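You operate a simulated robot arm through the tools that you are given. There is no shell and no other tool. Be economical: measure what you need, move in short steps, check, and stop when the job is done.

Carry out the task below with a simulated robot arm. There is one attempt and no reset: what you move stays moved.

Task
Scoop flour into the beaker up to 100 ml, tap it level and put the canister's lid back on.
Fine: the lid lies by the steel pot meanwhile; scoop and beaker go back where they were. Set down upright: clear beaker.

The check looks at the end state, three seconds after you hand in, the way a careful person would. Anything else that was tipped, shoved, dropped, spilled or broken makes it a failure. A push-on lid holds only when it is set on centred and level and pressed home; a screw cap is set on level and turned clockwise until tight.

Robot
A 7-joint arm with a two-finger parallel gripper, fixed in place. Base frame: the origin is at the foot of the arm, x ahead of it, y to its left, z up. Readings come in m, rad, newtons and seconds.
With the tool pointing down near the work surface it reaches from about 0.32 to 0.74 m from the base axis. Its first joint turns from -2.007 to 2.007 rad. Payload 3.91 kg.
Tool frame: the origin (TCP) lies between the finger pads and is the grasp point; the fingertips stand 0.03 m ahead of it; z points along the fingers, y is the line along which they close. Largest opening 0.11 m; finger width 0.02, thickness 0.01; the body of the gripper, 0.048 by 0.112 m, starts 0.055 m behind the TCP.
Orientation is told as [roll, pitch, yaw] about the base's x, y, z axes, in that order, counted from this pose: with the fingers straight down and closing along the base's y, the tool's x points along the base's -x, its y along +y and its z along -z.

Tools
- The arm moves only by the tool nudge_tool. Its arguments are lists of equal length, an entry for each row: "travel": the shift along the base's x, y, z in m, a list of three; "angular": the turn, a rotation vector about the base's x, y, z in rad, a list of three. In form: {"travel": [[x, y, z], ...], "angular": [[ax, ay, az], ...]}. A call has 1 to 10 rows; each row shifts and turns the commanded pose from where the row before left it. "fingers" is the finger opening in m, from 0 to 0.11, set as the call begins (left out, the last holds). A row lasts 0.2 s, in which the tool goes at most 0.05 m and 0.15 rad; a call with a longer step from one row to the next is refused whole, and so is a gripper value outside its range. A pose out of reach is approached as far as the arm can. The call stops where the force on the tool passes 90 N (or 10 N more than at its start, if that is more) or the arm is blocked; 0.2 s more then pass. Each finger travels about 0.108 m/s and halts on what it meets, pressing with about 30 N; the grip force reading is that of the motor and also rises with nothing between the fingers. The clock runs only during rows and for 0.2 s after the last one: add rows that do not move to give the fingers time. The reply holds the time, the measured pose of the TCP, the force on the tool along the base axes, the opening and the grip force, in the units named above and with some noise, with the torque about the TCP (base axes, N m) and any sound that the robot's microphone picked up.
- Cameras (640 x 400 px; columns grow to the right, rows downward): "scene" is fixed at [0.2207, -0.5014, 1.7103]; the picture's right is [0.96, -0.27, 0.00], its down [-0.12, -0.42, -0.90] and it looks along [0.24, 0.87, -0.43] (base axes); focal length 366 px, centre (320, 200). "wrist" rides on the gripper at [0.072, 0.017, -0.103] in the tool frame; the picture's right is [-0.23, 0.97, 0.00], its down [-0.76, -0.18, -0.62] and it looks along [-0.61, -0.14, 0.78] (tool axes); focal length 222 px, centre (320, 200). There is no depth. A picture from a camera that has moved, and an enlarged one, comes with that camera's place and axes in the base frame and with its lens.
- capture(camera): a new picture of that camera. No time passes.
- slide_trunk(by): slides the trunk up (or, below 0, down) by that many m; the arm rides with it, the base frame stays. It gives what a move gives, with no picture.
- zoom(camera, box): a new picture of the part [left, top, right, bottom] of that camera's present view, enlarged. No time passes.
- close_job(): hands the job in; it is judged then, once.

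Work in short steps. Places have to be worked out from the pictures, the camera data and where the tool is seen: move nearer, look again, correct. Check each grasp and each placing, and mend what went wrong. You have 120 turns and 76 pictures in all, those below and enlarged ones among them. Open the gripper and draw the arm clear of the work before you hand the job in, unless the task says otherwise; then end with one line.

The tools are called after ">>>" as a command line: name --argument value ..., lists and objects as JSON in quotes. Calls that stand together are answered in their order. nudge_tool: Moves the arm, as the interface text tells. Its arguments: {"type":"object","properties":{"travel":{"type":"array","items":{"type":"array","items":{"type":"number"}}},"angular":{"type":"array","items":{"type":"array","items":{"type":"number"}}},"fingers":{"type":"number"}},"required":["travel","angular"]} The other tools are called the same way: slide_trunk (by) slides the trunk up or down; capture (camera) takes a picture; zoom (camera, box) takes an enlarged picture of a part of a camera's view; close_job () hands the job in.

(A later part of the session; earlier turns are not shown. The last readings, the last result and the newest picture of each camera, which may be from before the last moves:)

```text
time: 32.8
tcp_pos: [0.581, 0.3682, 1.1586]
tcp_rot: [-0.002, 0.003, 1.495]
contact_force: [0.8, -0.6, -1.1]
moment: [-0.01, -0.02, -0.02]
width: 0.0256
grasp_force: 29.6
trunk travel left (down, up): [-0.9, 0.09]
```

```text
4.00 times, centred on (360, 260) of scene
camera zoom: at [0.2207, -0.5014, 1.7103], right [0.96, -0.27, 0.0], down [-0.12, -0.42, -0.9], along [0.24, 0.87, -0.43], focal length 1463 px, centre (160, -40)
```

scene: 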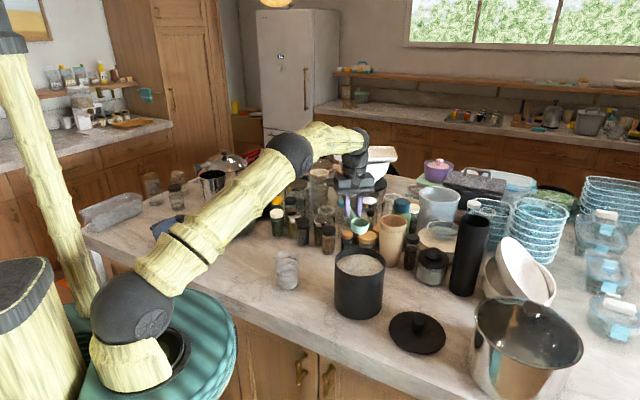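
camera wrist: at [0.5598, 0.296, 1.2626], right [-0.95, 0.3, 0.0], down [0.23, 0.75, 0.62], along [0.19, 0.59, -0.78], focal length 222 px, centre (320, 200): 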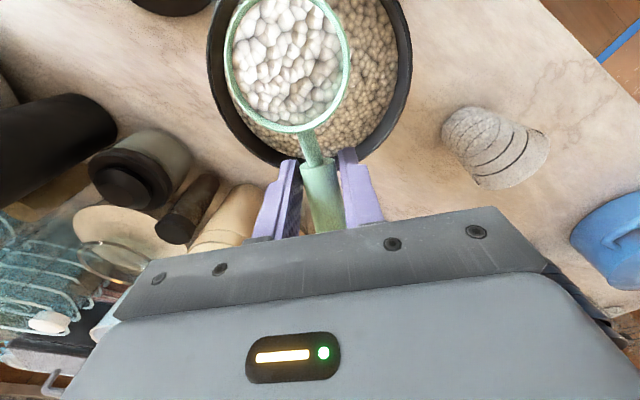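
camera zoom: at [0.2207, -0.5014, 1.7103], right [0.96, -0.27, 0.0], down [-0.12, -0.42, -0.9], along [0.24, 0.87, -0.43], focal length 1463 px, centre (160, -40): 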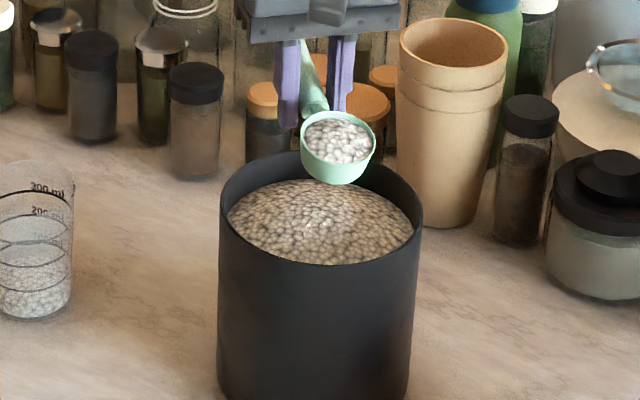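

The scoop is now level-full. I'll raise it and carry it smoothly to the beaker, which I judge to be at (0.383, 0.477) with its rim at ≈1.05.

>>> nudge_tool --travel '[[0, 0, 0.01], [0, 0, 0.015], [-0.005, 0.006, 0.015], [-0.012, 0.0145, 0], [-0.019, 0.0225, 0], [-0.019, 0.0225, 0], [-0.019, 0.0225, 0], [-0.019, 0.0225, 0], [-0.019, 0.0225, 0], [-0.019, 0.0225, 0]]' --angular '[[0, 0, 0], [0, 0, 0], [0, 0, 0], [0, 0, -0.02], [0, 0, -0.03], [0, 0, -0.03], [0, 0, -0.03], [0, 0, -0.03], [0, 0, -0.03], [0, 0, -0.03]]'

>>> nudge_tool --travel '[[-0.015, 0.018, 0], [-0.012, 0.016, 0], [-0.008, 0.01, 0], [-0.004, 0.005, 0], [0, 0, -0.015], [0, 0, -0.02], [0, 0, -0.015]]' --angular '[[0, 0, 0], [0, 0, 0], [0, 0, 0], [0, 0, 0], [0, 0, 0], [0, 0, 0], [0, 0, 0]]'

>>> capture --camera "wrist"

>>> zoom --camera "scene" --box '[240, 200, 340, 300]'

```text
time: 35.0
tcp_pos: [0.4498, 0.5255, 1.1983]
tcp_rot: [0.0, 0.002, 1.295]
contact_force: [0.2, -0.1, -0.6]
moment: [-0.03, 0.02, -0.02]
width: 0.0252
grasp_force: 30.2
trunk travel left (down, up): [-0.9, 0.09]
```

```text
time: 36.6
tcp_pos: [0.4117, 0.573, 1.1484]
tcp_rot: [0.0, 0.002, 1.295]
contact_force: [0.0, 0.9, -1.1]
moment: [-0.03, -0.02, -0.01]
width: 0.0256
grasp_force: 30.2
trunk travel left (down, up): [-0.9, 0.09]
```

```text
35 pictures are left
camera wrist: at [0.3764, 0.5074, 1.2512], right [-0.88, 0.48, 0.0], down [0.38, 0.69, 0.62], along [0.3, 0.54, -0.78], focal length 222 px, centre (320, 200)
```

wrist: 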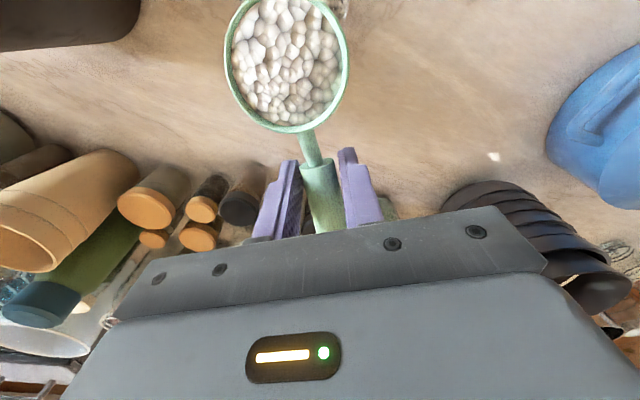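

```text
4.00 times, centred on (290, 250) of scene
camera zoom: at [0.2207, -0.5014, 1.7103], right [0.96, -0.27, 0.0], down [-0.12, -0.42, -0.9], along [0.24, 0.87, -0.43], focal length 1463 px, centre (440, 0)
```

zoom: 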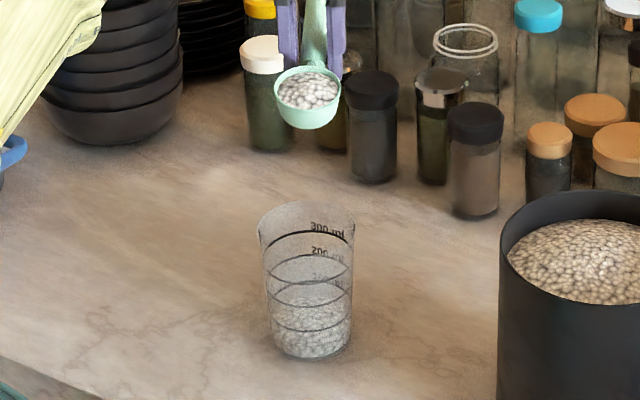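

The scoop's front lip is over the beaker's centre line. I'll tilt slowly with the lip held above the centre, first to 0.5 rad, and check.

>>> nudge_tool --travel '[[-0.0012, -0.002, -0.003], [-0.0012, -0.003, -0.003], [-0.0012, -0.004, -0.003], [-0.0015, -0.005, -0.003], [-0.0015, -0.005, -0.003]]' --angular '[[0.0962, -0.0272, 0], [0.0962, -0.0272, 0], [0.0962, -0.0272, 0], [0.0962, -0.0272, 0], [0.0962, -0.0272, 0]]'

>>> zoom --camera "scene" --box '[240, 200, 340, 300]'

```text
time: 37.8
tcp_pos: [0.4055, 0.5533, 1.1351]
tcp_rot: [0.001, -0.5, 1.295]
contact_force: [-0.1, 0.3, -0.5]
moment: [0.0, -0.01, 0.02]
width: 0.0253
grasp_force: 30.2
trunk travel left (down, up): [-0.9, 0.09]
```

```text
4.00 times, centred on (290, 250) of scene
camera zoom: at [0.2207, -0.5014, 1.7103], right [0.96, -0.27, 0.0], down [-0.12, -0.42, -0.9], along [0.24, 0.87, -0.43], focal length 1463 px, centre (440, 0)
```

zoom: 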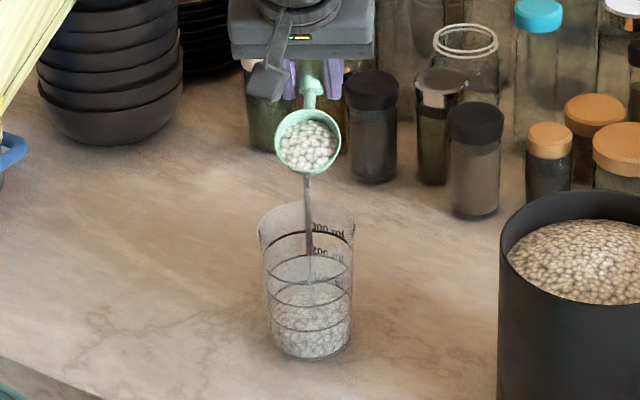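

Flour streams into the beaker's centre. I'll continue the tilt to 0.8.

>>> nudge_tool --travel '[[-0.0015, -0.005, 0.006], [-0.0015, -0.005, 0.006], [-0.0015, -0.006, 0.006], [0, 0, 0]]' --angular '[[0.0962, -0.0272, 0], [0.0962, -0.0272, 0], [0.0962, -0.0272, 0], [0, 0, 0]]'

>>> zoom --camera "scene" --box '[240, 200, 340, 300]'

```text
time: 38.8
tcp_pos: [0.4, 0.5376, 1.1513]
tcp_rot: [0.0, -0.799, 1.296]
contact_force: [0.3, 1.7, -1.1]
moment: [-0.03, -0.01, 0.02]
width: 0.0255
grasp_force: 30.0
trunk travel left (down, up): [-0.9, 0.09]
```

```text
4.00 times, centred on (290, 250) of scene
camera zoom: at [0.2207, -0.5014, 1.7103], right [0.96, -0.27, 0.0], down [-0.12, -0.42, -0.9], along [0.24, 0.87, -0.43], focal length 1463 px, centre (440, 0)
```

zoom: 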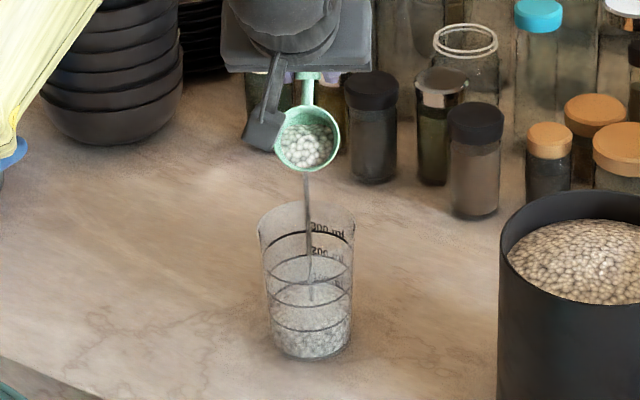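

Still pouring. I'll tilt to 1.1.

>>> nudge_tool --travel '[[-0.0026, -0.009, 0.006], [-0.0026, -0.009, 0.006], [-0.0026, -0.009, 0.005], [0, 0, 0], [0, 0, 0]]' --angular '[[0.0962, -0.0272, 0], [0.0962, -0.0272, 0], [0.0962, -0.0272, 0], [0, 0, 0], [0, 0, 0]]'

>>> zoom --camera "scene" --box '[240, 200, 340, 300]'

```text
time: 40.0
tcp_pos: [0.3923, 0.5104, 1.1686]
tcp_rot: [-0.001, -1.099, 1.297]
contact_force: [0.5, 1.0, -0.3]
moment: [-0.02, 0.01, 0.02]
width: 0.0256
grasp_force: 29.9
trunk travel left (down, up): [-0.9, 0.09]
```

```text
4.00 times, centred on (290, 250) of scene
camera zoom: at [0.2207, -0.5014, 1.7103], right [0.96, -0.27, 0.0], down [-0.12, -0.42, -0.9], along [0.24, 0.87, -0.43], focal length 1463 px, centre (440, 0)
```

zoom: 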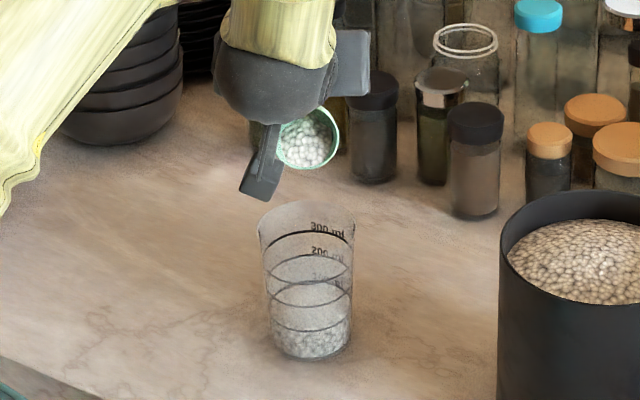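

The stream has paused, so I'll zoom on the beaker to read its level.

>>> zoom --camera "scene" --box '[264, 222, 312, 297]'

```text
5.33 times, centred on (288, 260) of scene
camera zoom: at [0.2207, -0.5014, 1.7103], right [0.96, -0.27, 0.0], down [-0.12, -0.42, -0.9], along [0.24, 0.87, -0.43], focal length 1950 px, centre (491, -117)
```

zoom: 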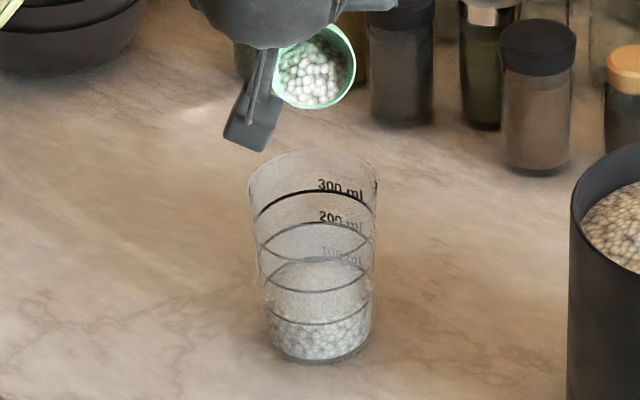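

The level appears close to the 100 ml ring. I'll tilt the scoop back to level before examining further.

>>> nudge_tool --travel '[[0.0026, 0.009, -0.004], [0.0026, 0.009, -0.004], [0.0026, 0.009, -0.004], [0.002, 0.008, 0], [0.002, 0.007, 0], [0.002, 0.006, 0], [0.001, 0.005, 0], [0.001, 0.003, 0]]' --angular '[[-0.1347, 0.0381, 0], [-0.1347, 0.0381, 0], [-0.1347, 0.0381, 0], [-0.1347, 0.0381, 0], [-0.1347, 0.0381, 0], [-0.1347, 0.0381, 0], [-0.1347, 0.0381, 0], [-0.1155, 0.0326, 0]]'

>>> capture --camera "wrist"

>>> zoom --camera "scene" --box '[270, 247, 306, 295]'

```text
time: 41.8
tcp_pos: [0.4084, 0.5654, 1.1567]
tcp_rot: [-0.001, 0.005, 1.296]
contact_force: [0.1, 0.0, -0.3]
moment: [0.02, -0.01, 0.0]
width: 0.0255
grasp_force: 30.3
trunk travel left (down, up): [-0.9, 0.09]
```

```text
29 pictures are left
camera wrist: at [0.3735, 0.5017, 1.26], right [-0.88, 0.48, 0.0], down [0.38, 0.69, 0.62], along [0.3, 0.54, -0.78], focal length 222 px, centre (320, 200)
```

wrist: 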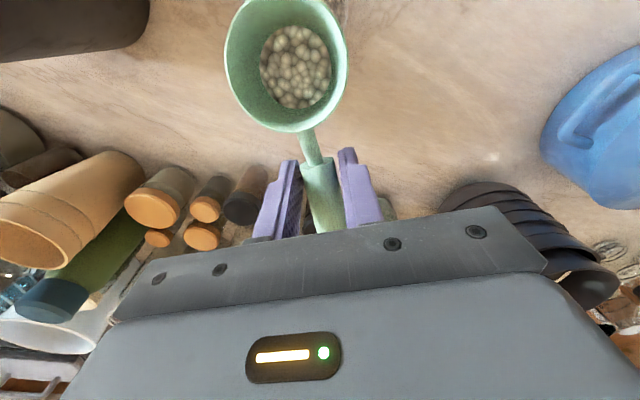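

```text
8.33 times, centred on (288, 271) of scene
camera zoom: at [0.2207, -0.5014, 1.7103], right [0.96, -0.27, 0.0], down [-0.12, -0.42, -0.9], along [0.24, 0.87, -0.43], focal length 3048 px, centre (587, -392)
```

zoom: 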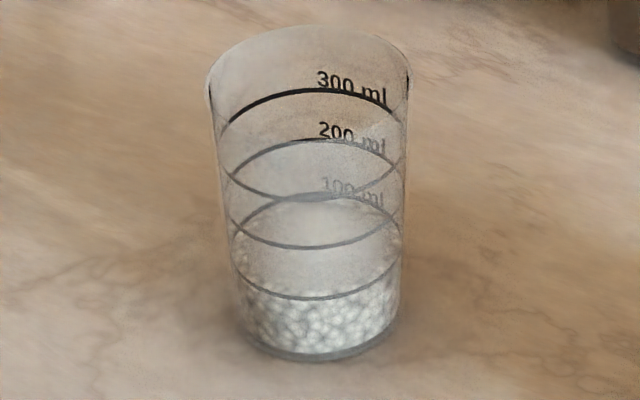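

The poured flour has mounded in the beaker. I'll zoom in tighter to see where it meets the wall.

>>> zoom --camera "scene" --box '[276, 264, 302, 293]'

```text
13.79 times, centred on (289, 278) of scene
camera zoom: at [0.2207, -0.5014, 1.7103], right [0.96, -0.27, 0.0], down [-0.12, -0.42, -0.9], along [0.24, 0.87, -0.43], focal length 5044 px, centre (748, -883)
```

zoom: 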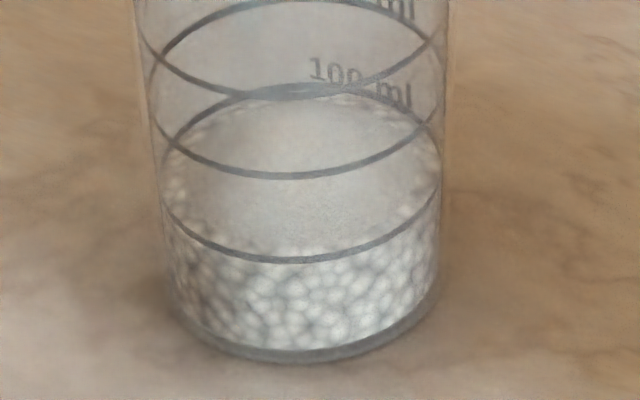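

The flour meets the inner wall at the 100 ml ring, within a few ml. I'll take the leftover flour in the scoop back to the canister.

>>> nudge_tool --travel '[[0, 0, 0.02], [0, 0, 0.03], [0.012, -0.01, 0.01], [0.022, -0.02, 0], [0.025, -0.022, 0], [0.025, -0.022, 0], [0.025, -0.022, 0], [0.025, -0.022, 0], [0.025, -0.022, 0], [0.016, -0.015, 0]]' --angular '[[0, 0, 0], [0, 0, 0], [0, 0, 0.02], [0, 0, 0.03], [0, 0, 0.03], [0, 0, 0.03], [0, 0, 0.03], [0, 0, 0.03], [0, 0, 0.03], [0, 0, 0]]'

>>> nudge_tool --travel '[[0, -0.003, 0], [0, -0.003, 0], [0, -0.004, 0], [0, -0.004, 0], [0, -0.005, 0], [0, -0.006, 0], [0, -0.006, 0], [0, -0.007, 0], [0, -0.007, 0], [0, -0.005, 0]]' --angular '[[0.13, -0.0095, 0], [0.13, -0.0095, 0], [0.13, -0.0095, 0], [0.13, -0.0095, 0], [0.13, -0.0095, 0], [0.13, -0.0095, 0], [0.13, -0.0095, 0], [0.13, -0.0095, 0], [0.13, -0.0095, 0], [0.13, -0.0095, 0]]'

>>> zoom --camera "scene" --box '[300, 180, 420, 320]'

```text
time: 44.0
tcp_pos: [0.5851, 0.4109, 1.2169]
tcp_rot: [0.001, 0.003, 1.498]
contact_force: [0.4, 0.0, -0.1]
moment: [0.02, 0.01, -0.03]
width: 0.0256
grasp_force: 30.6
trunk travel left (down, up): [-0.9, 0.09]
```

```text
time: 46.2
tcp_pos: [0.5849, 0.3611, 1.2171]
tcp_rot: [0.006, -1.305, 1.492]
contact_force: [0.7, 0.1, 0.3]
moment: [-0.03, -0.01, 0.02]
width: 0.0254
grasp_force: 29.9
trunk travel left (down, up): [-0.9, 0.09]
```

```text
2.86 times, centred on (360, 250) of scene
camera zoom: at [0.2207, -0.5014, 1.7103], right [0.96, -0.27, 0.0], down [-0.12, -0.42, -0.9], along [0.24, 0.87, -0.43], focal length 1045 px, centre (206, 57)
```

zoom: 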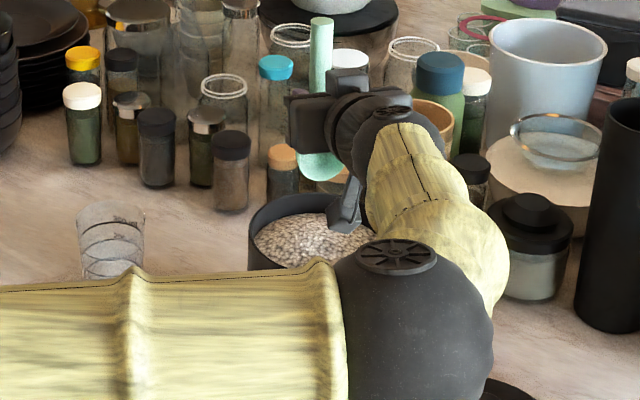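

The bowl hangs over the canister. I'll tilt further to empty it fully.

>>> nudge_tool --travel '[[0, -0.01, 0], [0, -0.01, 0], [0, -0.01, 0], [0, 0, 0], [0, 0, 0], [0, 0, 0]]' --angular '[[0.13, -0.0095, 0], [0.13, -0.0095, 0], [0.13, -0.0095, 0], [0, 0, 0], [0, 0, 0], [0, 0, 0]]'

>>> zoom --camera "scene" --box '[300, 180, 420, 320]'

>>> capture --camera "wrist"

```text
time: 47.6
tcp_pos: [0.5831, 0.3309, 1.2161]
tcp_rot: [3.123, -1.448, -1.626]
contact_force: [-0.2, 0.2, -1.0]
moment: [-0.02, 0.02, 0.01]
width: 0.0253
grasp_force: 29.8
trunk travel left (down, up): [-0.9, 0.09]
```

```text
2.86 times, centred on (360, 250) of scene
camera zoom: at [0.2207, -0.5014, 1.7103], right [0.96, -0.27, 0.0], down [-0.12, -0.42, -0.9], along [0.24, 0.87, -0.43], focal length 1045 px, centre (206, 57)
```

zoom: 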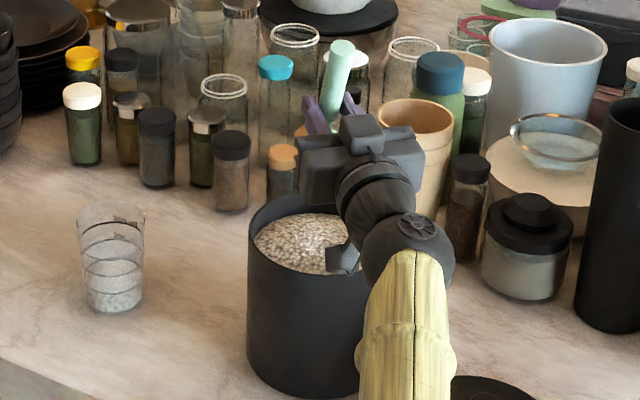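

```text
24 pictures are left
camera wrist: at [0.5604, 0.2386, 1.1319], right [-0.97, 0.04, 0.23], down [0.13, -0.72, 0.68], along [0.19, 0.69, 0.7], focal length 222 px, centre (320, 200)
```

wrist: 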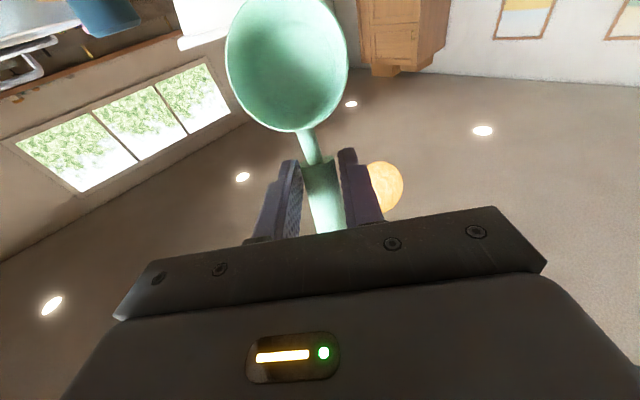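

The scoop is empty. I'll reverse the tilt, then return the scoop to its spot.

>>> nudge_tool --travel '[[0, 0.01, 0], [0, 0.01, 0], [0, 0.01, 0], [0, 0.005, 0], [0, 0.007, 0], [0, 0.007, 0], [0, 0.006, 0], [0, 0.006, 0], [0, 0.005, 0], [0, 0.004, 0]]' --angular '[[-0.13, 0.0095, 0], [-0.13, 0.0095, 0], [-0.13, 0.0095, 0], [-0.13, 0.0095, 0], [-0.13, 0.0095, 0], [-0.13, 0.0095, 0], [-0.13, 0.0095, 0], [-0.13, 0.0095, 0], [-0.13, 0.0095, 0], [-0.13, 0.0095, 0]]'

>>> nudge_tool --travel '[[0, 0.004, 0], [0, 0.003, 0], [0, 0.003, 0]]' --angular '[[-0.13, 0.0095, 0], [-0.13, 0.0095, 0], [-0.13, 0.0095, 0]]'

```text
time: 49.8
tcp_pos: [0.5833, 0.4034, 1.2167]
tcp_rot: [0.0, -0.387, 1.496]
contact_force: [-0.4, 0.1, 0.5]
moment: [-0.01, 0.0, -0.02]
width: 0.0253
grasp_force: 30.0
trunk travel left (down, up): [-0.9, 0.09]
```

```text
time: 50.6
tcp_pos: [0.5849, 0.414, 1.2155]
tcp_rot: [-0.003, 0.004, 1.495]
contact_force: [0.3, 0.1, -0.6]
moment: [-0.03, 0.03, 0.02]
width: 0.0255
grasp_force: 29.9
trunk travel left (down, up): [-0.9, 0.09]
```

Level again. Now back along the same route to above the scoop's spot (0.264, 0.658), yaw 0.836.

>>> nudge_tool --travel '[[-0.036, 0.027, 0], [-0.036, 0.027, 0], [-0.036, 0.027, 0], [-0.036, 0.027, 0], [-0.036, 0.027, 0], [-0.036, 0.027, 0], [-0.036, 0.027, 0], [-0.036, 0.027, 0], [-0.033, 0.0195, 0], [0, 0.006, -0.03]]' --angular '[[0, 0, -0.083], [0, 0, -0.083], [0, 0, -0.083], [0, 0, -0.083], [0, 0, -0.083], [0, 0, -0.083], [0, 0, -0.083], [0, 0, -0.083], [0, 0, 0], [0, 0, 0]]'

>>> nudge_tool --travel '[[0, 0, -0.04], [0, 0, -0.04], [0, 0, -0.04], [0, 0, -0.04], [0, 0, -0.03]]' --angular '[[0, 0, 0], [0, 0, 0], [0, 0, 0], [0, 0, 0], [0, 0, 0]]'

```text
time: 52.8
tcp_pos: [0.2623, 0.6535, 1.185]
tcp_rot: [0.0, 0.002, 0.831]
contact_force: [0.0, 0.7, -1.1]
moment: [0.0, 0.02, -0.01]
width: 0.0256
grasp_force: 29.7
trunk travel left (down, up): [-0.9, 0.09]
```

```text
time: 54.0
tcp_pos: [0.2639, 0.6538, 0.9952]
tcp_rot: [0.001, 0.0, 0.833]
contact_force: [0.1, -0.3, -0.1]
moment: [-0.01, -0.01, -0.03]
width: 0.0254
grasp_force: 30.0
trunk travel left (down, up): [-0.9, 0.09]
```

Nearly there. I'll lower the last 3 cm gently with a +4 mm y correction.

>>> nudge_tool --travel '[[0, 0.004, -0.012], [0, 0, -0.01], [0, 0, -0.005]]' --angular '[[0, 0, 0], [0, 0, 0], [0, 0, 0]]'

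>>> zoom --camera "scene" --box '[210, 210, 310, 285]'

```text
time: 54.8
tcp_pos: [0.2636, 0.6579, 0.9678]
tcp_rot: [-0.001, 0.004, 0.833]
contact_force: [-0.1, -0.3, -1.0]
moment: [-0.04, 0.01, 0.01]
width: 0.0256
grasp_force: 29.7
trunk travel left (down, up): [-0.9, 0.09]
```

```text
5.33 times, centred on (260, 248) of scene
camera zoom: at [0.2207, -0.5014, 1.7103], right [0.96, -0.27, 0.0], down [-0.12, -0.42, -0.9], along [0.24, 0.87, -0.43], focal length 1950 px, centre (640, -53)
```

zoom: 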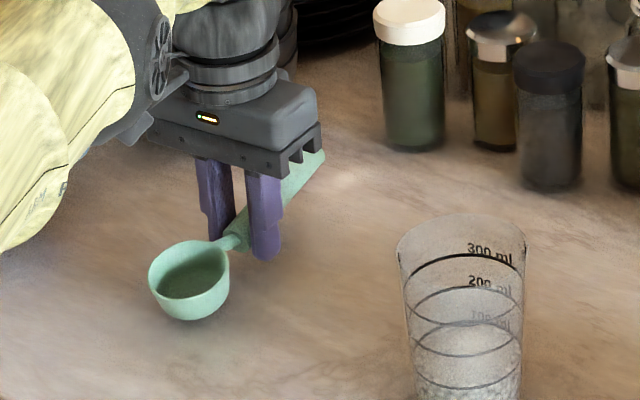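

The scoop slid in the grip when its tail touched the rim: about 13 mm along the handle and ~1 cm up. I'll compensate the position and then lower gently to contact.

>>> nudge_tool --travel '[[-0.007, -0.011, 0], [0, 0, -0.006], [0, 0, -0.003]]' --angular '[[0, 0, 0], [0, 0, 0], [0, 0, 0]]'

>>> zoom --camera "scene" --box '[210, 210, 310, 285]'

```text
time: 55.6
tcp_pos: [0.2571, 0.6469, 0.9632]
tcp_rot: [0.001, -0.004, 0.833]
contact_force: [1.2, 1.6, 12.3]
moment: [-0.54, 0.5, 0.0]
width: 0.0256
grasp_force: 30.3
trunk travel left (down, up): [-0.9, 0.09]
```

```text
5.33 times, centred on (260, 248) of scene
camera zoom: at [0.2207, -0.5014, 1.7103], right [0.96, -0.27, 0.0], down [-0.12, -0.42, -0.9], along [0.24, 0.87, -0.43], focal length 1950 px, centre (640, -53)
```

zoom: 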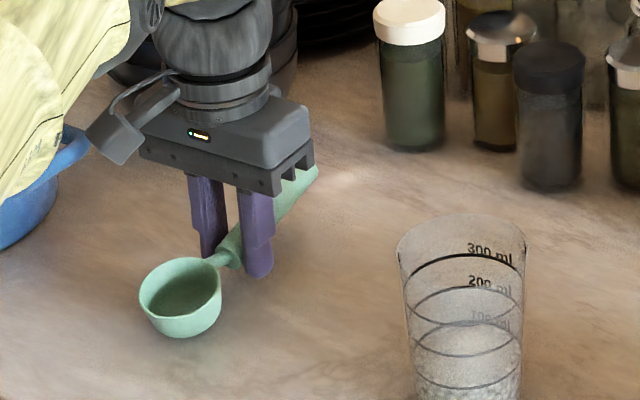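

The bowl has touched down at its original spot, but the handle is pitched up slightly. I'll level it a bit about the bowl before releasing.

>>> nudge_tool --travel '[[0, 0, -0.002], [0, 0, -0.001]]' --angular '[[-0.037, 0.034, 0], [-0.037, 0.034, 0]]'

>>> nudge_tool --travel '[[0, 0, 0], [0, 0, 0]]' --angular '[[0, 0, 0], [0, 0, 0]]' --fingers 0.03

>>> nudge_tool --travel '[[0, 0, 0], [0, 0, 0]]' --angular '[[0, 0, 0], [0, 0, 0]]' --fingers 0.06

>>> zoom --camera "scene" --box '[210, 210, 310, 285]'

```text
time: 56.2
tcp_pos: [0.2533, 0.6372, 0.958]
tcp_rot: [-0.002, 0.104, 0.832]
contact_force: [0.0, 0.5, 0.0]
moment: [0.02, -0.01, -0.03]
width: 0.0257
grasp_force: 29.9
out of reach, approached as far as the arm can: row 2
trunk travel left (down, up): [-0.9, 0.09]
```

```text
time: 56.8
tcp_pos: [0.2533, 0.6385, 0.9604]
tcp_rot: [-0.001, 0.1, 0.832]
contact_force: [-0.6, 0.8, 0.0]
moment: [0.0, 0.02, -0.01]
width: 0.0298
grasp_force: 0.0
trunk travel left (down, up): [-0.9, 0.09]
```

```text
time: 57.4
tcp_pos: [0.2546, 0.6376, 0.9602]
tcp_rot: [0.0, 0.101, 0.833]
contact_force: [0.8, -0.3, 0.9]
moment: [0.04, 0.03, 0.0]
width: 0.0599
grasp_force: 0.0
trunk travel left (down, up): [-0.9, 0.09]
```

```text
5.33 times, centred on (260, 248) of scene
camera zoom: at [0.2207, -0.5014, 1.7103], right [0.96, -0.27, 0.0], down [-0.12, -0.42, -0.9], along [0.24, 0.87, -0.43], focal length 1950 px, centre (640, -53)
```

zoom: 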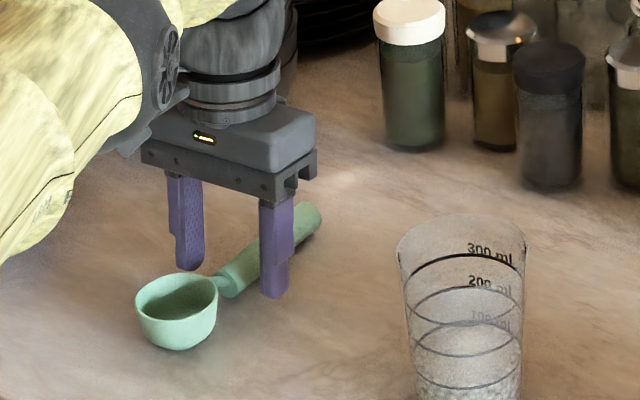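

The scoop is upright but about 1.5 cm short of its home spot. I'll re-grip it and shift it by (+0.004, +0.015).

>>> nudge_tool --travel '[[0, 0, 0.003], [0, 0, 0]]' --angular '[[0.074, -0.067, 0], [0, 0, 0]]'

>>> nudge_tool --travel '[[0, 0, 0], [0, 0, 0], [0, 0, 0]]' --angular '[[0, 0, 0], [0, 0, 0], [0, 0, 0]]' --fingers 0.0

>>> nudge_tool --travel '[[0, 0, 0.006], [0.002, 0.008, 0], [0.002, 0.007, 0], [0, 0, -0.004]]' --angular '[[0, 0, 0], [0, 0, 0], [0, 0, 0], [0, 0, 0]]'

>>> zoom --camera "scene" --box '[210, 210, 310, 285]'

```text
time: 58.0
tcp_pos: [0.2553, 0.6396, 0.962]
tcp_rot: [0.0, 0.002, 0.831]
contact_force: [-0.5, -0.5, 0.0]
moment: [0.0, 0.04, 0.04]
width: 0.0598
grasp_force: 0.1
trunk travel left (down, up): [-0.9, 0.09]
```

```text
time: 58.8
tcp_pos: [0.2536, 0.6377, 0.963]
tcp_rot: [0.0, 0.002, 0.833]
contact_force: [-0.1, -0.1, 2.4]
moment: [-0.04, 0.02, -0.08]
width: 0.0255
grasp_force: 29.8
trunk travel left (down, up): [-0.9, 0.09]
```

```text
time: 59.8
tcp_pos: [0.2576, 0.6516, 0.9653]
tcp_rot: [0.001, 0.002, 0.832]
contact_force: [-0.2, 0.4, -0.6]
moment: [-0.02, -0.02, 0.01]
width: 0.0252
grasp_force: 29.8
trunk travel left (down, up): [-0.9, 0.09]
```

```text
5.33 times, centred on (260, 248) of scene
camera zoom: at [0.2207, -0.5014, 1.7103], right [0.96, -0.27, 0.0], down [-0.12, -0.42, -0.9], along [0.24, 0.87, -0.43], focal length 1950 px, centre (640, -53)
```

zoom: 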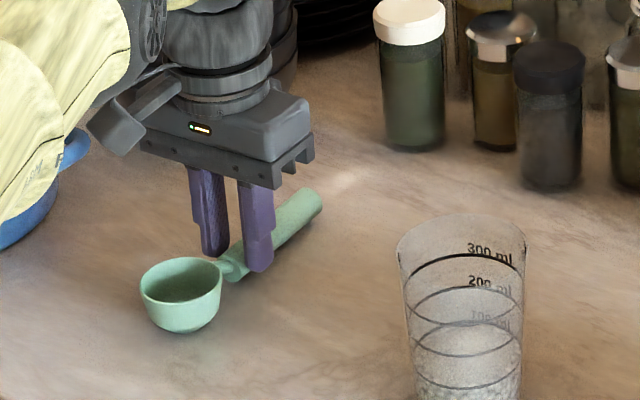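

It's now within ~3 mm of home. I'll lower the last 2 mm, release and retreat upward.

>>> nudge_tool --travel '[[-0.002, -0.001, -0.0025], [0, 0, 0]]' --angular '[[0, 0, 0], [0, 0, 0]]'

>>> nudge_tool --travel '[[0, 0, 0], [0, 0, 0], [0, 0, 0]]' --angular '[[0, 0, 0], [0, 0, 0], [0, 0, 0]]' --fingers 0.06

>>> nudge_tool --travel '[[0, 0, 0.02], [0, 0, 0.04], [0, 0, 0.045], [0, 0, 0.045], [0.02, -0.03, 0.03], [0.02, -0.04, 0.01], [0.02, -0.04, 0]]' --angular '[[0, 0, 0], [0, 0, 0], [0, 0, 0], [0, 0, 0], [0, 0, 0], [0, 0, 0], [0, 0, 0]]' --fingers 0.11

>>> zoom --camera "scene" --box '[210, 210, 310, 285]'

>>> capture --camera "wrist"

```text
time: 60.4
tcp_pos: [0.2555, 0.6515, 0.9637]
tcp_rot: [0.0, 0.002, 0.831]
contact_force: [0.6, 0.6, 3.0]
moment: [-0.09, 0.06, 0.03]
width: 0.0255
grasp_force: 29.8
trunk travel left (down, up): [-0.9, 0.09]
```

```text
time: 61.2
tcp_pos: [0.2563, 0.6514, 0.9622]
tcp_rot: [-0.001, 0.002, 0.833]
contact_force: [-0.4, 0.2, 0.0]
moment: [-0.03, 0.0, 0.02]
width: 0.0599
grasp_force: 0.1
trunk travel left (down, up): [-0.9, 0.09]
```

```text
time: 62.8
tcp_pos: [0.3161, 0.54, 1.1514]
tcp_rot: [0.002, 0.002, 0.834]
contact_force: [0.7, -0.4, 0.5]
moment: [0.0, 0.01, 0.01]
width: 0.1102
grasp_force: 0.0
trunk travel left (down, up): [-0.9, 0.09]
```

```text
5.33 times, centred on (260, 248) of scene
camera zoom: at [0.2207, -0.5014, 1.7103], right [0.96, -0.27, 0.0], down [-0.12, -0.42, -0.9], along [0.24, 0.87, -0.43], focal length 1950 px, centre (640, -53)
```

zoom: 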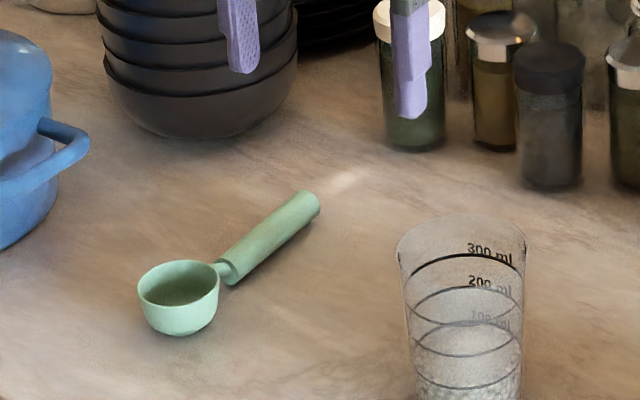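

```text
18 pictures are left
camera wrist: at [0.2556, 0.4961, 1.2558], right [-0.57, 0.82, 0.0], down [0.64, 0.44, 0.62], along [0.51, 0.35, -0.78], focal length 222 px, centre (320, 200)
```

wrist: 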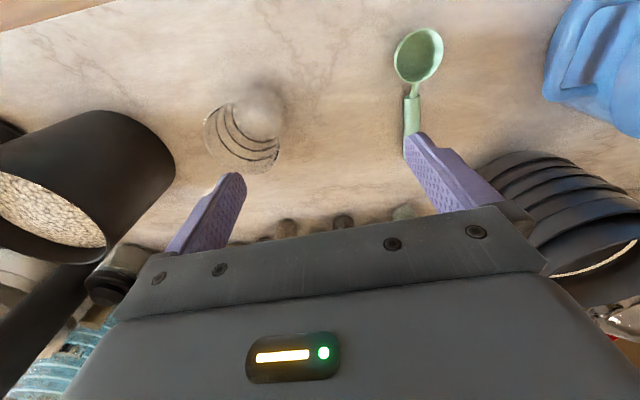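

The scoop is back home. Next I'll centre over the beaker (0.379, 0.480) and descend with the fingers wide to grip it.

>>> nudge_tool --travel '[[0.021, -0.02, 0], [0.021, -0.02, 0], [0.021, -0.02, 0], [0, 0, -0.02]]' --angular '[[0, 0, 0], [0, 0, 0], [0, 0, 0], [0, 0, 0]]'

>>> capture --camera "wrist"

```text
time: 63.8
tcp_pos: [0.3771, 0.4834, 1.131]
tcp_rot: [0.001, 0.003, 0.833]
contact_force: [-0.5, 0.1, -0.5]
moment: [0.0, 0.0, 0.0]
width: 0.1102
grasp_force: 0.1
trunk travel left (down, up): [-0.9, 0.09]
```

```text
17 pictures are left
camera wrist: at [0.317, 0.4404, 1.2348], right [-0.57, 0.82, 0.0], down [0.64, 0.45, 0.62], along [0.51, 0.35, -0.78], focal length 222 px, centre (320, 200)
```

wrist: 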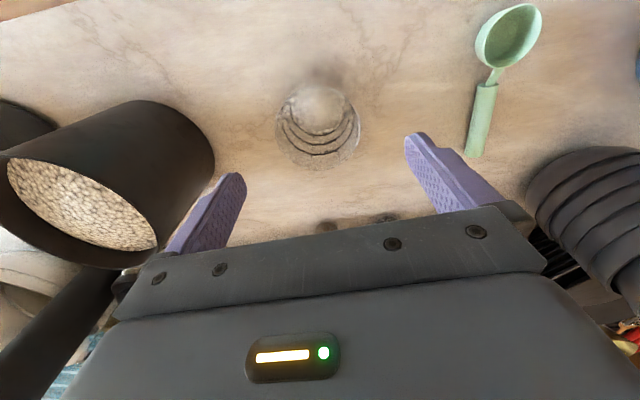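

The beaker is centred between the fingers. I'll descend to z≈1.005 so the palm stays above the rim, and close.

>>> nudge_tool --travel '[[0.001, -0.003, -0.03], [0, 0, -0.035], [0, 0, -0.035], [0, 0, -0.026]]' --angular '[[0, 0, 0], [0, 0, 0], [0, 0, 0], [0, 0, 0]]'

>>> nudge_tool --travel '[[0, 0, 0], [0, 0, 0], [0, 0, 0]]' --angular '[[0, 0, 0], [0, 0, 0], [0, 0, 0]]' --fingers 0.05

>>> zoom --camera "scene" --box '[250, 222, 330, 302]'

```text
time: 64.8
tcp_pos: [0.3798, 0.478, 1.0052]
tcp_rot: [0.002, 0.002, 0.832]
contact_force: [0.3, 0.6, -0.2]
moment: [-0.06, -0.04, -0.02]
width: 0.1099
grasp_force: 0.1
trunk travel left (down, up): [-0.9, 0.09]
```

```text
time: 65.6
tcp_pos: [0.3796, 0.4794, 1.0065]
tcp_rot: [0.0, 0.002, 0.833]
contact_force: [-0.5, -0.1, 0.5]
moment: [-0.01, -0.01, 0.0]
width: 0.0752
grasp_force: 30.1
trunk travel left (down, up): [-0.9, 0.09]
```

```text
5.00 times, centred on (290, 262) of scene
camera zoom: at [0.2207, -0.5014, 1.7103], right [0.96, -0.27, 0.0], down [-0.12, -0.42, -0.9], along [0.24, 0.87, -0.43], focal length 1829 px, centre (470, -110)
```

zoom: 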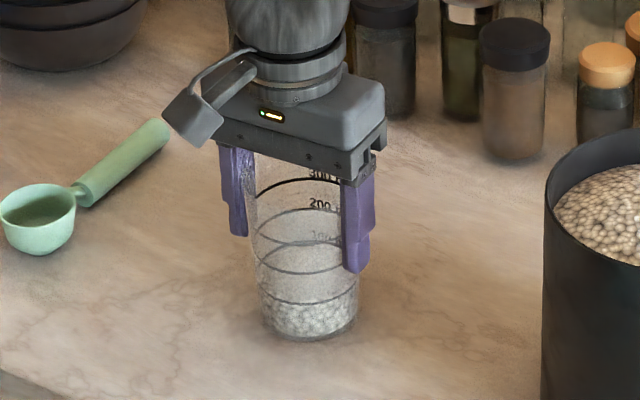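

The beaker is held at 75 mm. I'll tap it: small 6 mm lifts and set-downs on the counter.

>>> nudge_tool --travel '[[0, 0, 0.006], [0, 0, -0.007], [0, 0, 0.007], [0, 0, -0.007], [0, 0, 0.007], [0, 0, -0.007], [0, 0, 0.001]]' --angular '[[0, 0, 0], [0, 0, 0], [0, 0, 0], [0, 0, 0], [0, 0, 0], [0, 0, 0], [0, 0, 0]]'

>>> zoom --camera "scene" --box '[276, 264, 302, 293]'

```text
time: 67.2
tcp_pos: [0.3798, 0.4792, 1.0057]
tcp_rot: [0.0, 0.002, 0.833]
contact_force: [0.0, 0.2, -1.0]
moment: [0.0, -0.02, -0.03]
width: 0.075
grasp_force: 29.9
trunk travel left (down, up): [-0.9, 0.09]
```

```text
13.79 times, centred on (289, 278) of scene
camera zoom: at [0.2207, -0.5014, 1.7103], right [0.96, -0.27, 0.0], down [-0.12, -0.42, -0.9], along [0.24, 0.87, -0.43], focal length 5044 px, centre (748, -883)
```

zoom: 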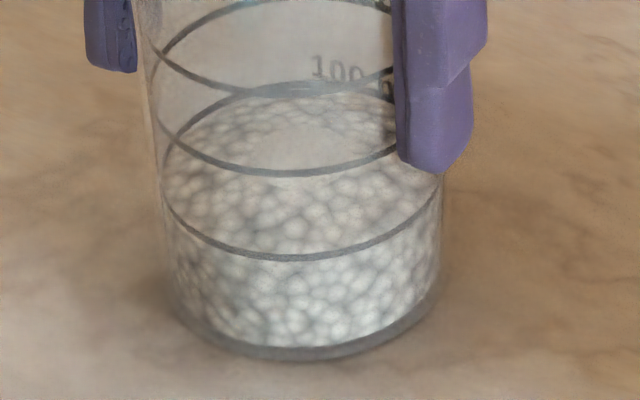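

The mound has mostly spread; only a small smooth patch remains at the centre. I'll tap a few more times.

>>> nudge_tool --travel '[[0, 0, 0.007], [0, 0, -0.008], [0, 0, 0.008], [0, 0, -0.008], [0, 0, 0.008], [0, 0, -0.008], [0, 0, 0.008], [0, 0, -0.008], [0, 0, 0.001]]' --angular '[[0, 0, 0], [0, 0, 0], [0, 0, 0], [0, 0, 0], [0, 0, 0], [0, 0, 0], [0, 0, 0], [0, 0, 0], [0, 0, 0]]'

>>> zoom --camera "scene" --box '[276, 264, 302, 293]'

```text
time: 69.2
tcp_pos: [0.3794, 0.4795, 1.0058]
tcp_rot: [-0.001, 0.002, 0.832]
contact_force: [-0.1, 0.0, -0.5]
moment: [0.01, -0.05, -0.02]
width: 0.0755
grasp_force: 29.9
trunk travel left (down, up): [-0.9, 0.09]
```

```text
13.79 times, centred on (289, 278) of scene
camera zoom: at [0.2207, -0.5014, 1.7103], right [0.96, -0.27, 0.0], down [-0.12, -0.42, -0.9], along [0.24, 0.87, -0.43], focal length 5044 px, centre (748, -883)
```

zoom: 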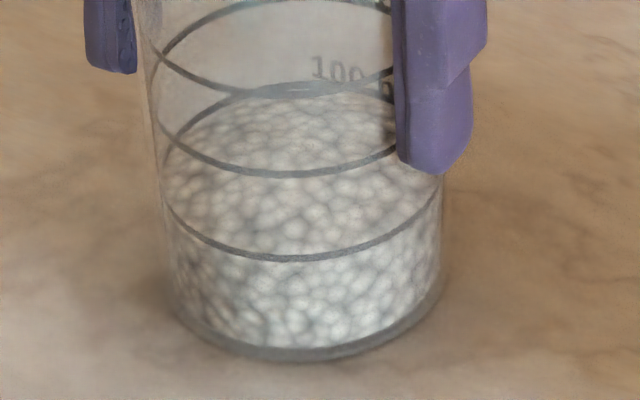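

The surface is level and within a few ml of the 100 ml ring. I'll release the beaker and rise.

>>> nudge_tool --travel '[[0, 0, 0], [0, 0, 0], [0, 0, 0]]' --angular '[[0, 0, 0], [0, 0, 0], [0, 0, 0]]' --fingers 0.11

>>> nudge_tool --travel '[[0, 0, 0.03], [0, 0, 0.045], [0, 0, 0.045], [0, 0, 0.045], [0, 0, 0.045], [0.03, -0.03, 0.01], [0.035, -0.033, 0], [0.035, -0.033, 0]]' --angular '[[0, 0, 0], [0, 0, 0], [0, 0, 0], [0, 0, 0], [0, 0, 0], [0, 0, -0.1], [0, 0, -0.1], [0, 0, -0.1]]'

>>> zoom --camera "scene" --box '[264, 242, 312, 297]'

```text
time: 70.0
tcp_pos: [0.3798, 0.4789, 1.0062]
tcp_rot: [0.0, 0.002, 0.833]
contact_force: [-0.2, 0.3, 0.4]
moment: [0.0, 0.0, 0.01]
width: 0.11
grasp_force: 0.1
trunk travel left (down, up): [-0.9, 0.09]
```

```text
time: 71.8
tcp_pos: [0.4798, 0.3808, 1.2247]
tcp_rot: [0.002, 0.002, 0.532]
contact_force: [-0.4, -0.7, 0.3]
moment: [0.02, 0.03, -0.01]
width: 0.1101
grasp_force: 0.1
trunk travel left (down, up): [-0.9, 0.09]
```

```text
7.27 times, centred on (288, 270) of scene
camera zoom: at [0.2207, -0.5014, 1.7103], right [0.96, -0.27, 0.0], down [-0.12, -0.42, -0.9], along [0.24, 0.87, -0.43], focal length 2660 px, centre (553, -306)
```

zoom: 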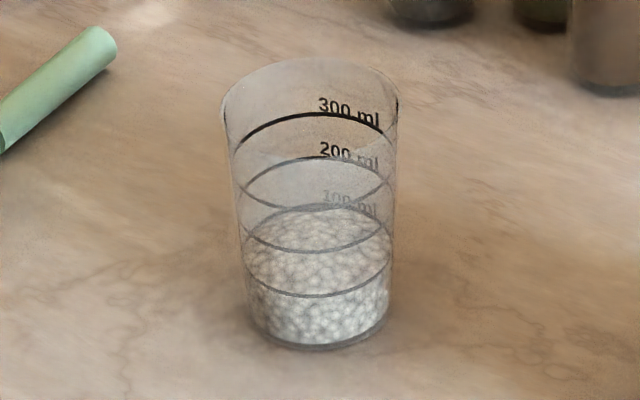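

Beaker level reads at the 100 ml ring and it's upright in place. Now to the lid: travel above it at yaw 0.

>>> nudge_tool --travel '[[0.027, -0.027, 0], [0.027, -0.027, 0], [0.027, -0.027, 0], [0.027, -0.027, 0], [0.027, -0.027, 0], [0.027, -0.027, 0], [0.027, -0.027, 0], [0.0257, -0.0258, 0], [0, 0, -0.04], [0, 0, -0.04]]' --angular '[[0, 0, -0.1], [0, 0, -0.1], [0, 0, -0.1], [0, 0, -0.1], [0, 0, -0.1], [0, 0, -0.033], [0, 0, 0], [0, 0, 0], [0, 0, 0], [0, 0, 0]]' --fingers 0.08

>>> capture --camera "wrist"

```text
time: 74.0
tcp_pos: [0.6938, 0.167, 1.1457]
tcp_rot: [-0.001, 0.0, -0.001]
contact_force: [-0.4, 0.4, 0.3]
moment: [0.03, 0.02, 0.02]
width: 0.0799
grasp_force: 0.1
trunk travel left (down, up): [-0.9, 0.09]
```

```text
12 pictures are left
camera wrist: at [0.6226, 0.1847, 1.2492], right [0.23, 0.97, 0.0], down [0.76, -0.18, 0.62], along [0.61, -0.14, -0.78], focal length 222 px, centre (320, 200)
```

wrist: 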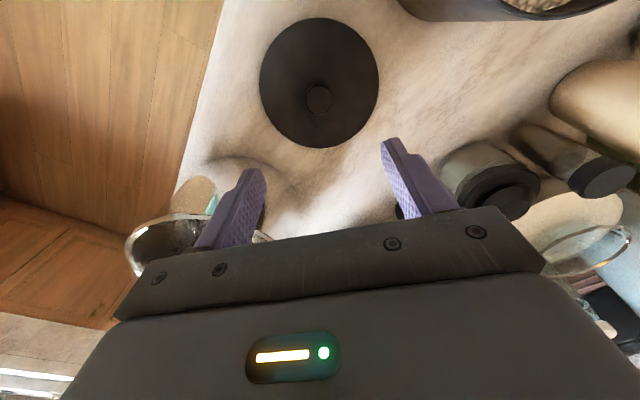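

The lid is undisturbed and aligned. I'll descend to z=0.974 and grip the knob.

>>> nudge_tool --travel '[[0, 0, -0.045], [0, 0, -0.045], [0, 0, -0.045], [0.0005, -0.001, -0.026], [0, 0, -0.01]]' --angular '[[0, 0, 0], [0, 0, 0], [0, 0, 0], [0, 0, 0], [0, 0, 0]]'

>>> nudge_tool --travel '[[0, 0, 0], [0, 0, 0], [0, 0, 0]]' --angular '[[0, 0, 0], [0, 0, 0], [0, 0, 0]]' --fingers 0.0

>>> nudge_tool --travel '[[0, 0, 0.02], [0, 0, 0.04], [0, 0, 0.045], [0, 0, 0.045], [0, 0, 0.045], [0, 0, 0.045], [0, 0, 0.02]]' --angular '[[0, 0, 0], [0, 0, 0], [0, 0, 0], [0, 0, 0], [0, 0, 0], [0, 0, 0], [0, 0, 0]]'

```text
time: 75.2
tcp_pos: [0.6947, 0.168, 0.9737]
tcp_rot: [0.001, 0.0, -0.002]
contact_force: [-0.5, 0.4, 0.0]
moment: [0.04, 0.01, -0.01]
width: 0.0801
grasp_force: 0.0
trunk travel left (down, up): [-0.9, 0.09]
```

```text
time: 76.0
tcp_pos: [0.693, 0.1683, 0.9739]
tcp_rot: [0.001, 0.002, -0.002]
contact_force: [0.4, -0.5, 0.7]
moment: [0.02, 0.02, 0.0]
width: 0.0319
grasp_force: 29.8
trunk travel left (down, up): [-0.9, 0.09]
```

```text
time: 77.6
tcp_pos: [0.6951, 0.168, 1.2374]
tcp_rot: [-0.001, 0.002, -0.002]
contact_force: [0.1, -0.1, -0.7]
moment: [-0.05, 0.0, -0.05]
width: 0.0319
grasp_force: 30.0
trunk travel left (down, up): [-0.9, 0.09]
```

The lid is held. I'll check whether the canister has shifted, using the same zoom box as before.

>>> zoom --camera "scene" --box '[300, 180, 420, 330]'

```text
2.67 times, centred on (360, 255) of scene
camera zoom: at [0.2207, -0.5014, 1.7103], right [0.96, -0.27, 0.0], down [-0.12, -0.42, -0.9], along [0.24, 0.87, -0.43], focal length 975 px, centre (213, 53)
```

zoom: 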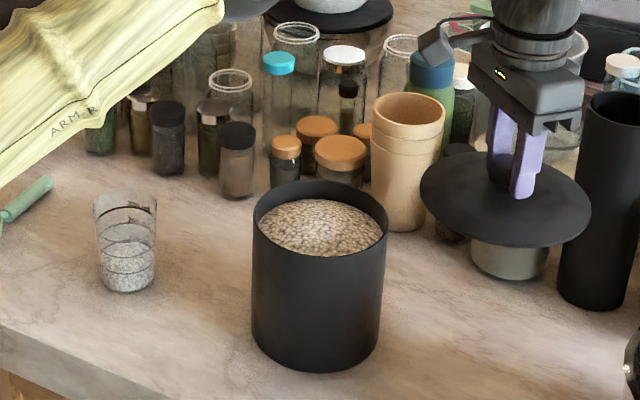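

The canister hasn't moved. I'll carry the lid over to (0.579, 0.330) and lower to just above the rim.

>>> nudge_tool --travel '[[-0.023, 0.032, 0], [-0.023, 0.033, 0], [-0.023, 0.033, 0], [-0.023, 0.032, 0], [-0.0235, 0.032, 0], [0, 0, -0.035], [0, 0, -0.03], [0, 0, -0.02], [0, 0, 0]]' --angular '[[0, 0, 0], [0, 0, 0], [0, 0, 0], [0, 0, 0], [0, 0, 0], [0, 0, 0], [0, 0, 0], [0, 0, 0], [0, 0, 0]]'

>>> zoom --camera "scene" --box '[300, 180, 420, 330]'

```text
time: 79.6
tcp_pos: [0.5785, 0.3313, 1.1497]
tcp_rot: [0.0, 0.003, 0.0]
contact_force: [-0.1, 0.0, -0.5]
moment: [0.01, -0.02, -0.01]
width: 0.0318
grasp_force: 30.2
trunk travel left (down, up): [-0.9, 0.09]
```

```text
2.67 times, centred on (360, 255) of scene
camera zoom: at [0.2207, -0.5014, 1.7103], right [0.96, -0.27, 0.0], down [-0.12, -0.42, -0.9], along [0.24, 0.87, -0.43], focal length 975 px, centre (213, 53)
```

zoom: 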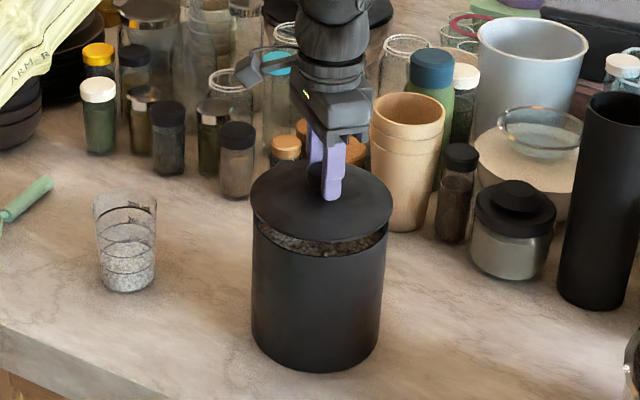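

Centred and level. I'll lower slowly and press home, watching the force.

>>> nudge_tool --travel '[[0.0005, -0.001, -0.007], [0, 0, -0.006], [0, 0, -0.005], [0, 0, -0.004], [0, 0, -0.004]]' --angular '[[0, 0, 0], [0, 0, 0], [0, 0, 0], [0, 0, 0], [0, 0, 0]]'

>>> zoom --camera "scene" --box '[300, 180, 420, 330]'

```text
time: 80.8
tcp_pos: [0.5796, 0.3297, 1.1252]
tcp_rot: [0.002, -0.002, -0.002]
contact_force: [3.8, 5.6, 8.1]
moment: [0.06, 0.42, -0.07]
width: 0.0321
grasp_force: 30.1
trunk travel left (down, up): [-0.9, 0.09]
```

```text
2.67 times, centred on (360, 255) of scene
camera zoom: at [0.2207, -0.5014, 1.7103], right [0.96, -0.27, 0.0], down [-0.12, -0.42, -0.9], along [0.24, 0.87, -0.43], focal length 975 px, centre (213, 53)
```

zoom: 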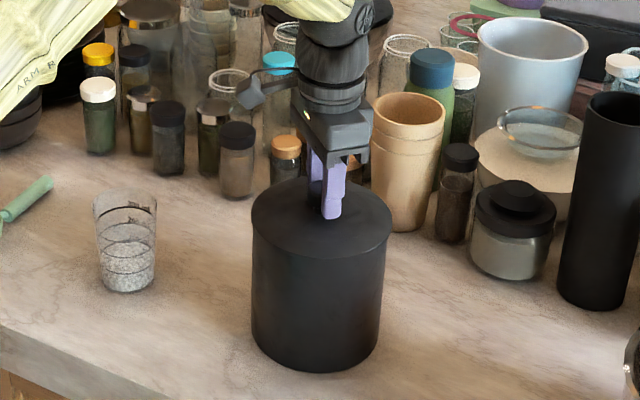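

The lid is seated flush. I'll press a little harder to be sure it's home.

>>> nudge_tool --travel '[[0, 0, -0.004], [0, 0, -0.004], [0, 0, -0.004]]' --angular '[[0, 0, 0], [0, 0, 0], [0, 0, 0]]'

```text
time: 81.6
tcp_pos: [0.5778, 0.3298, 1.1196]
tcp_rot: [0.005, -0.008, 0.001]
contact_force: [-0.6, 5.9, 50.8]
moment: [-0.34, 0.24, 0.04]
width: 0.0325
grasp_force: 30.0
trunk travel left (down, up): [-0.9, 0.09]
```

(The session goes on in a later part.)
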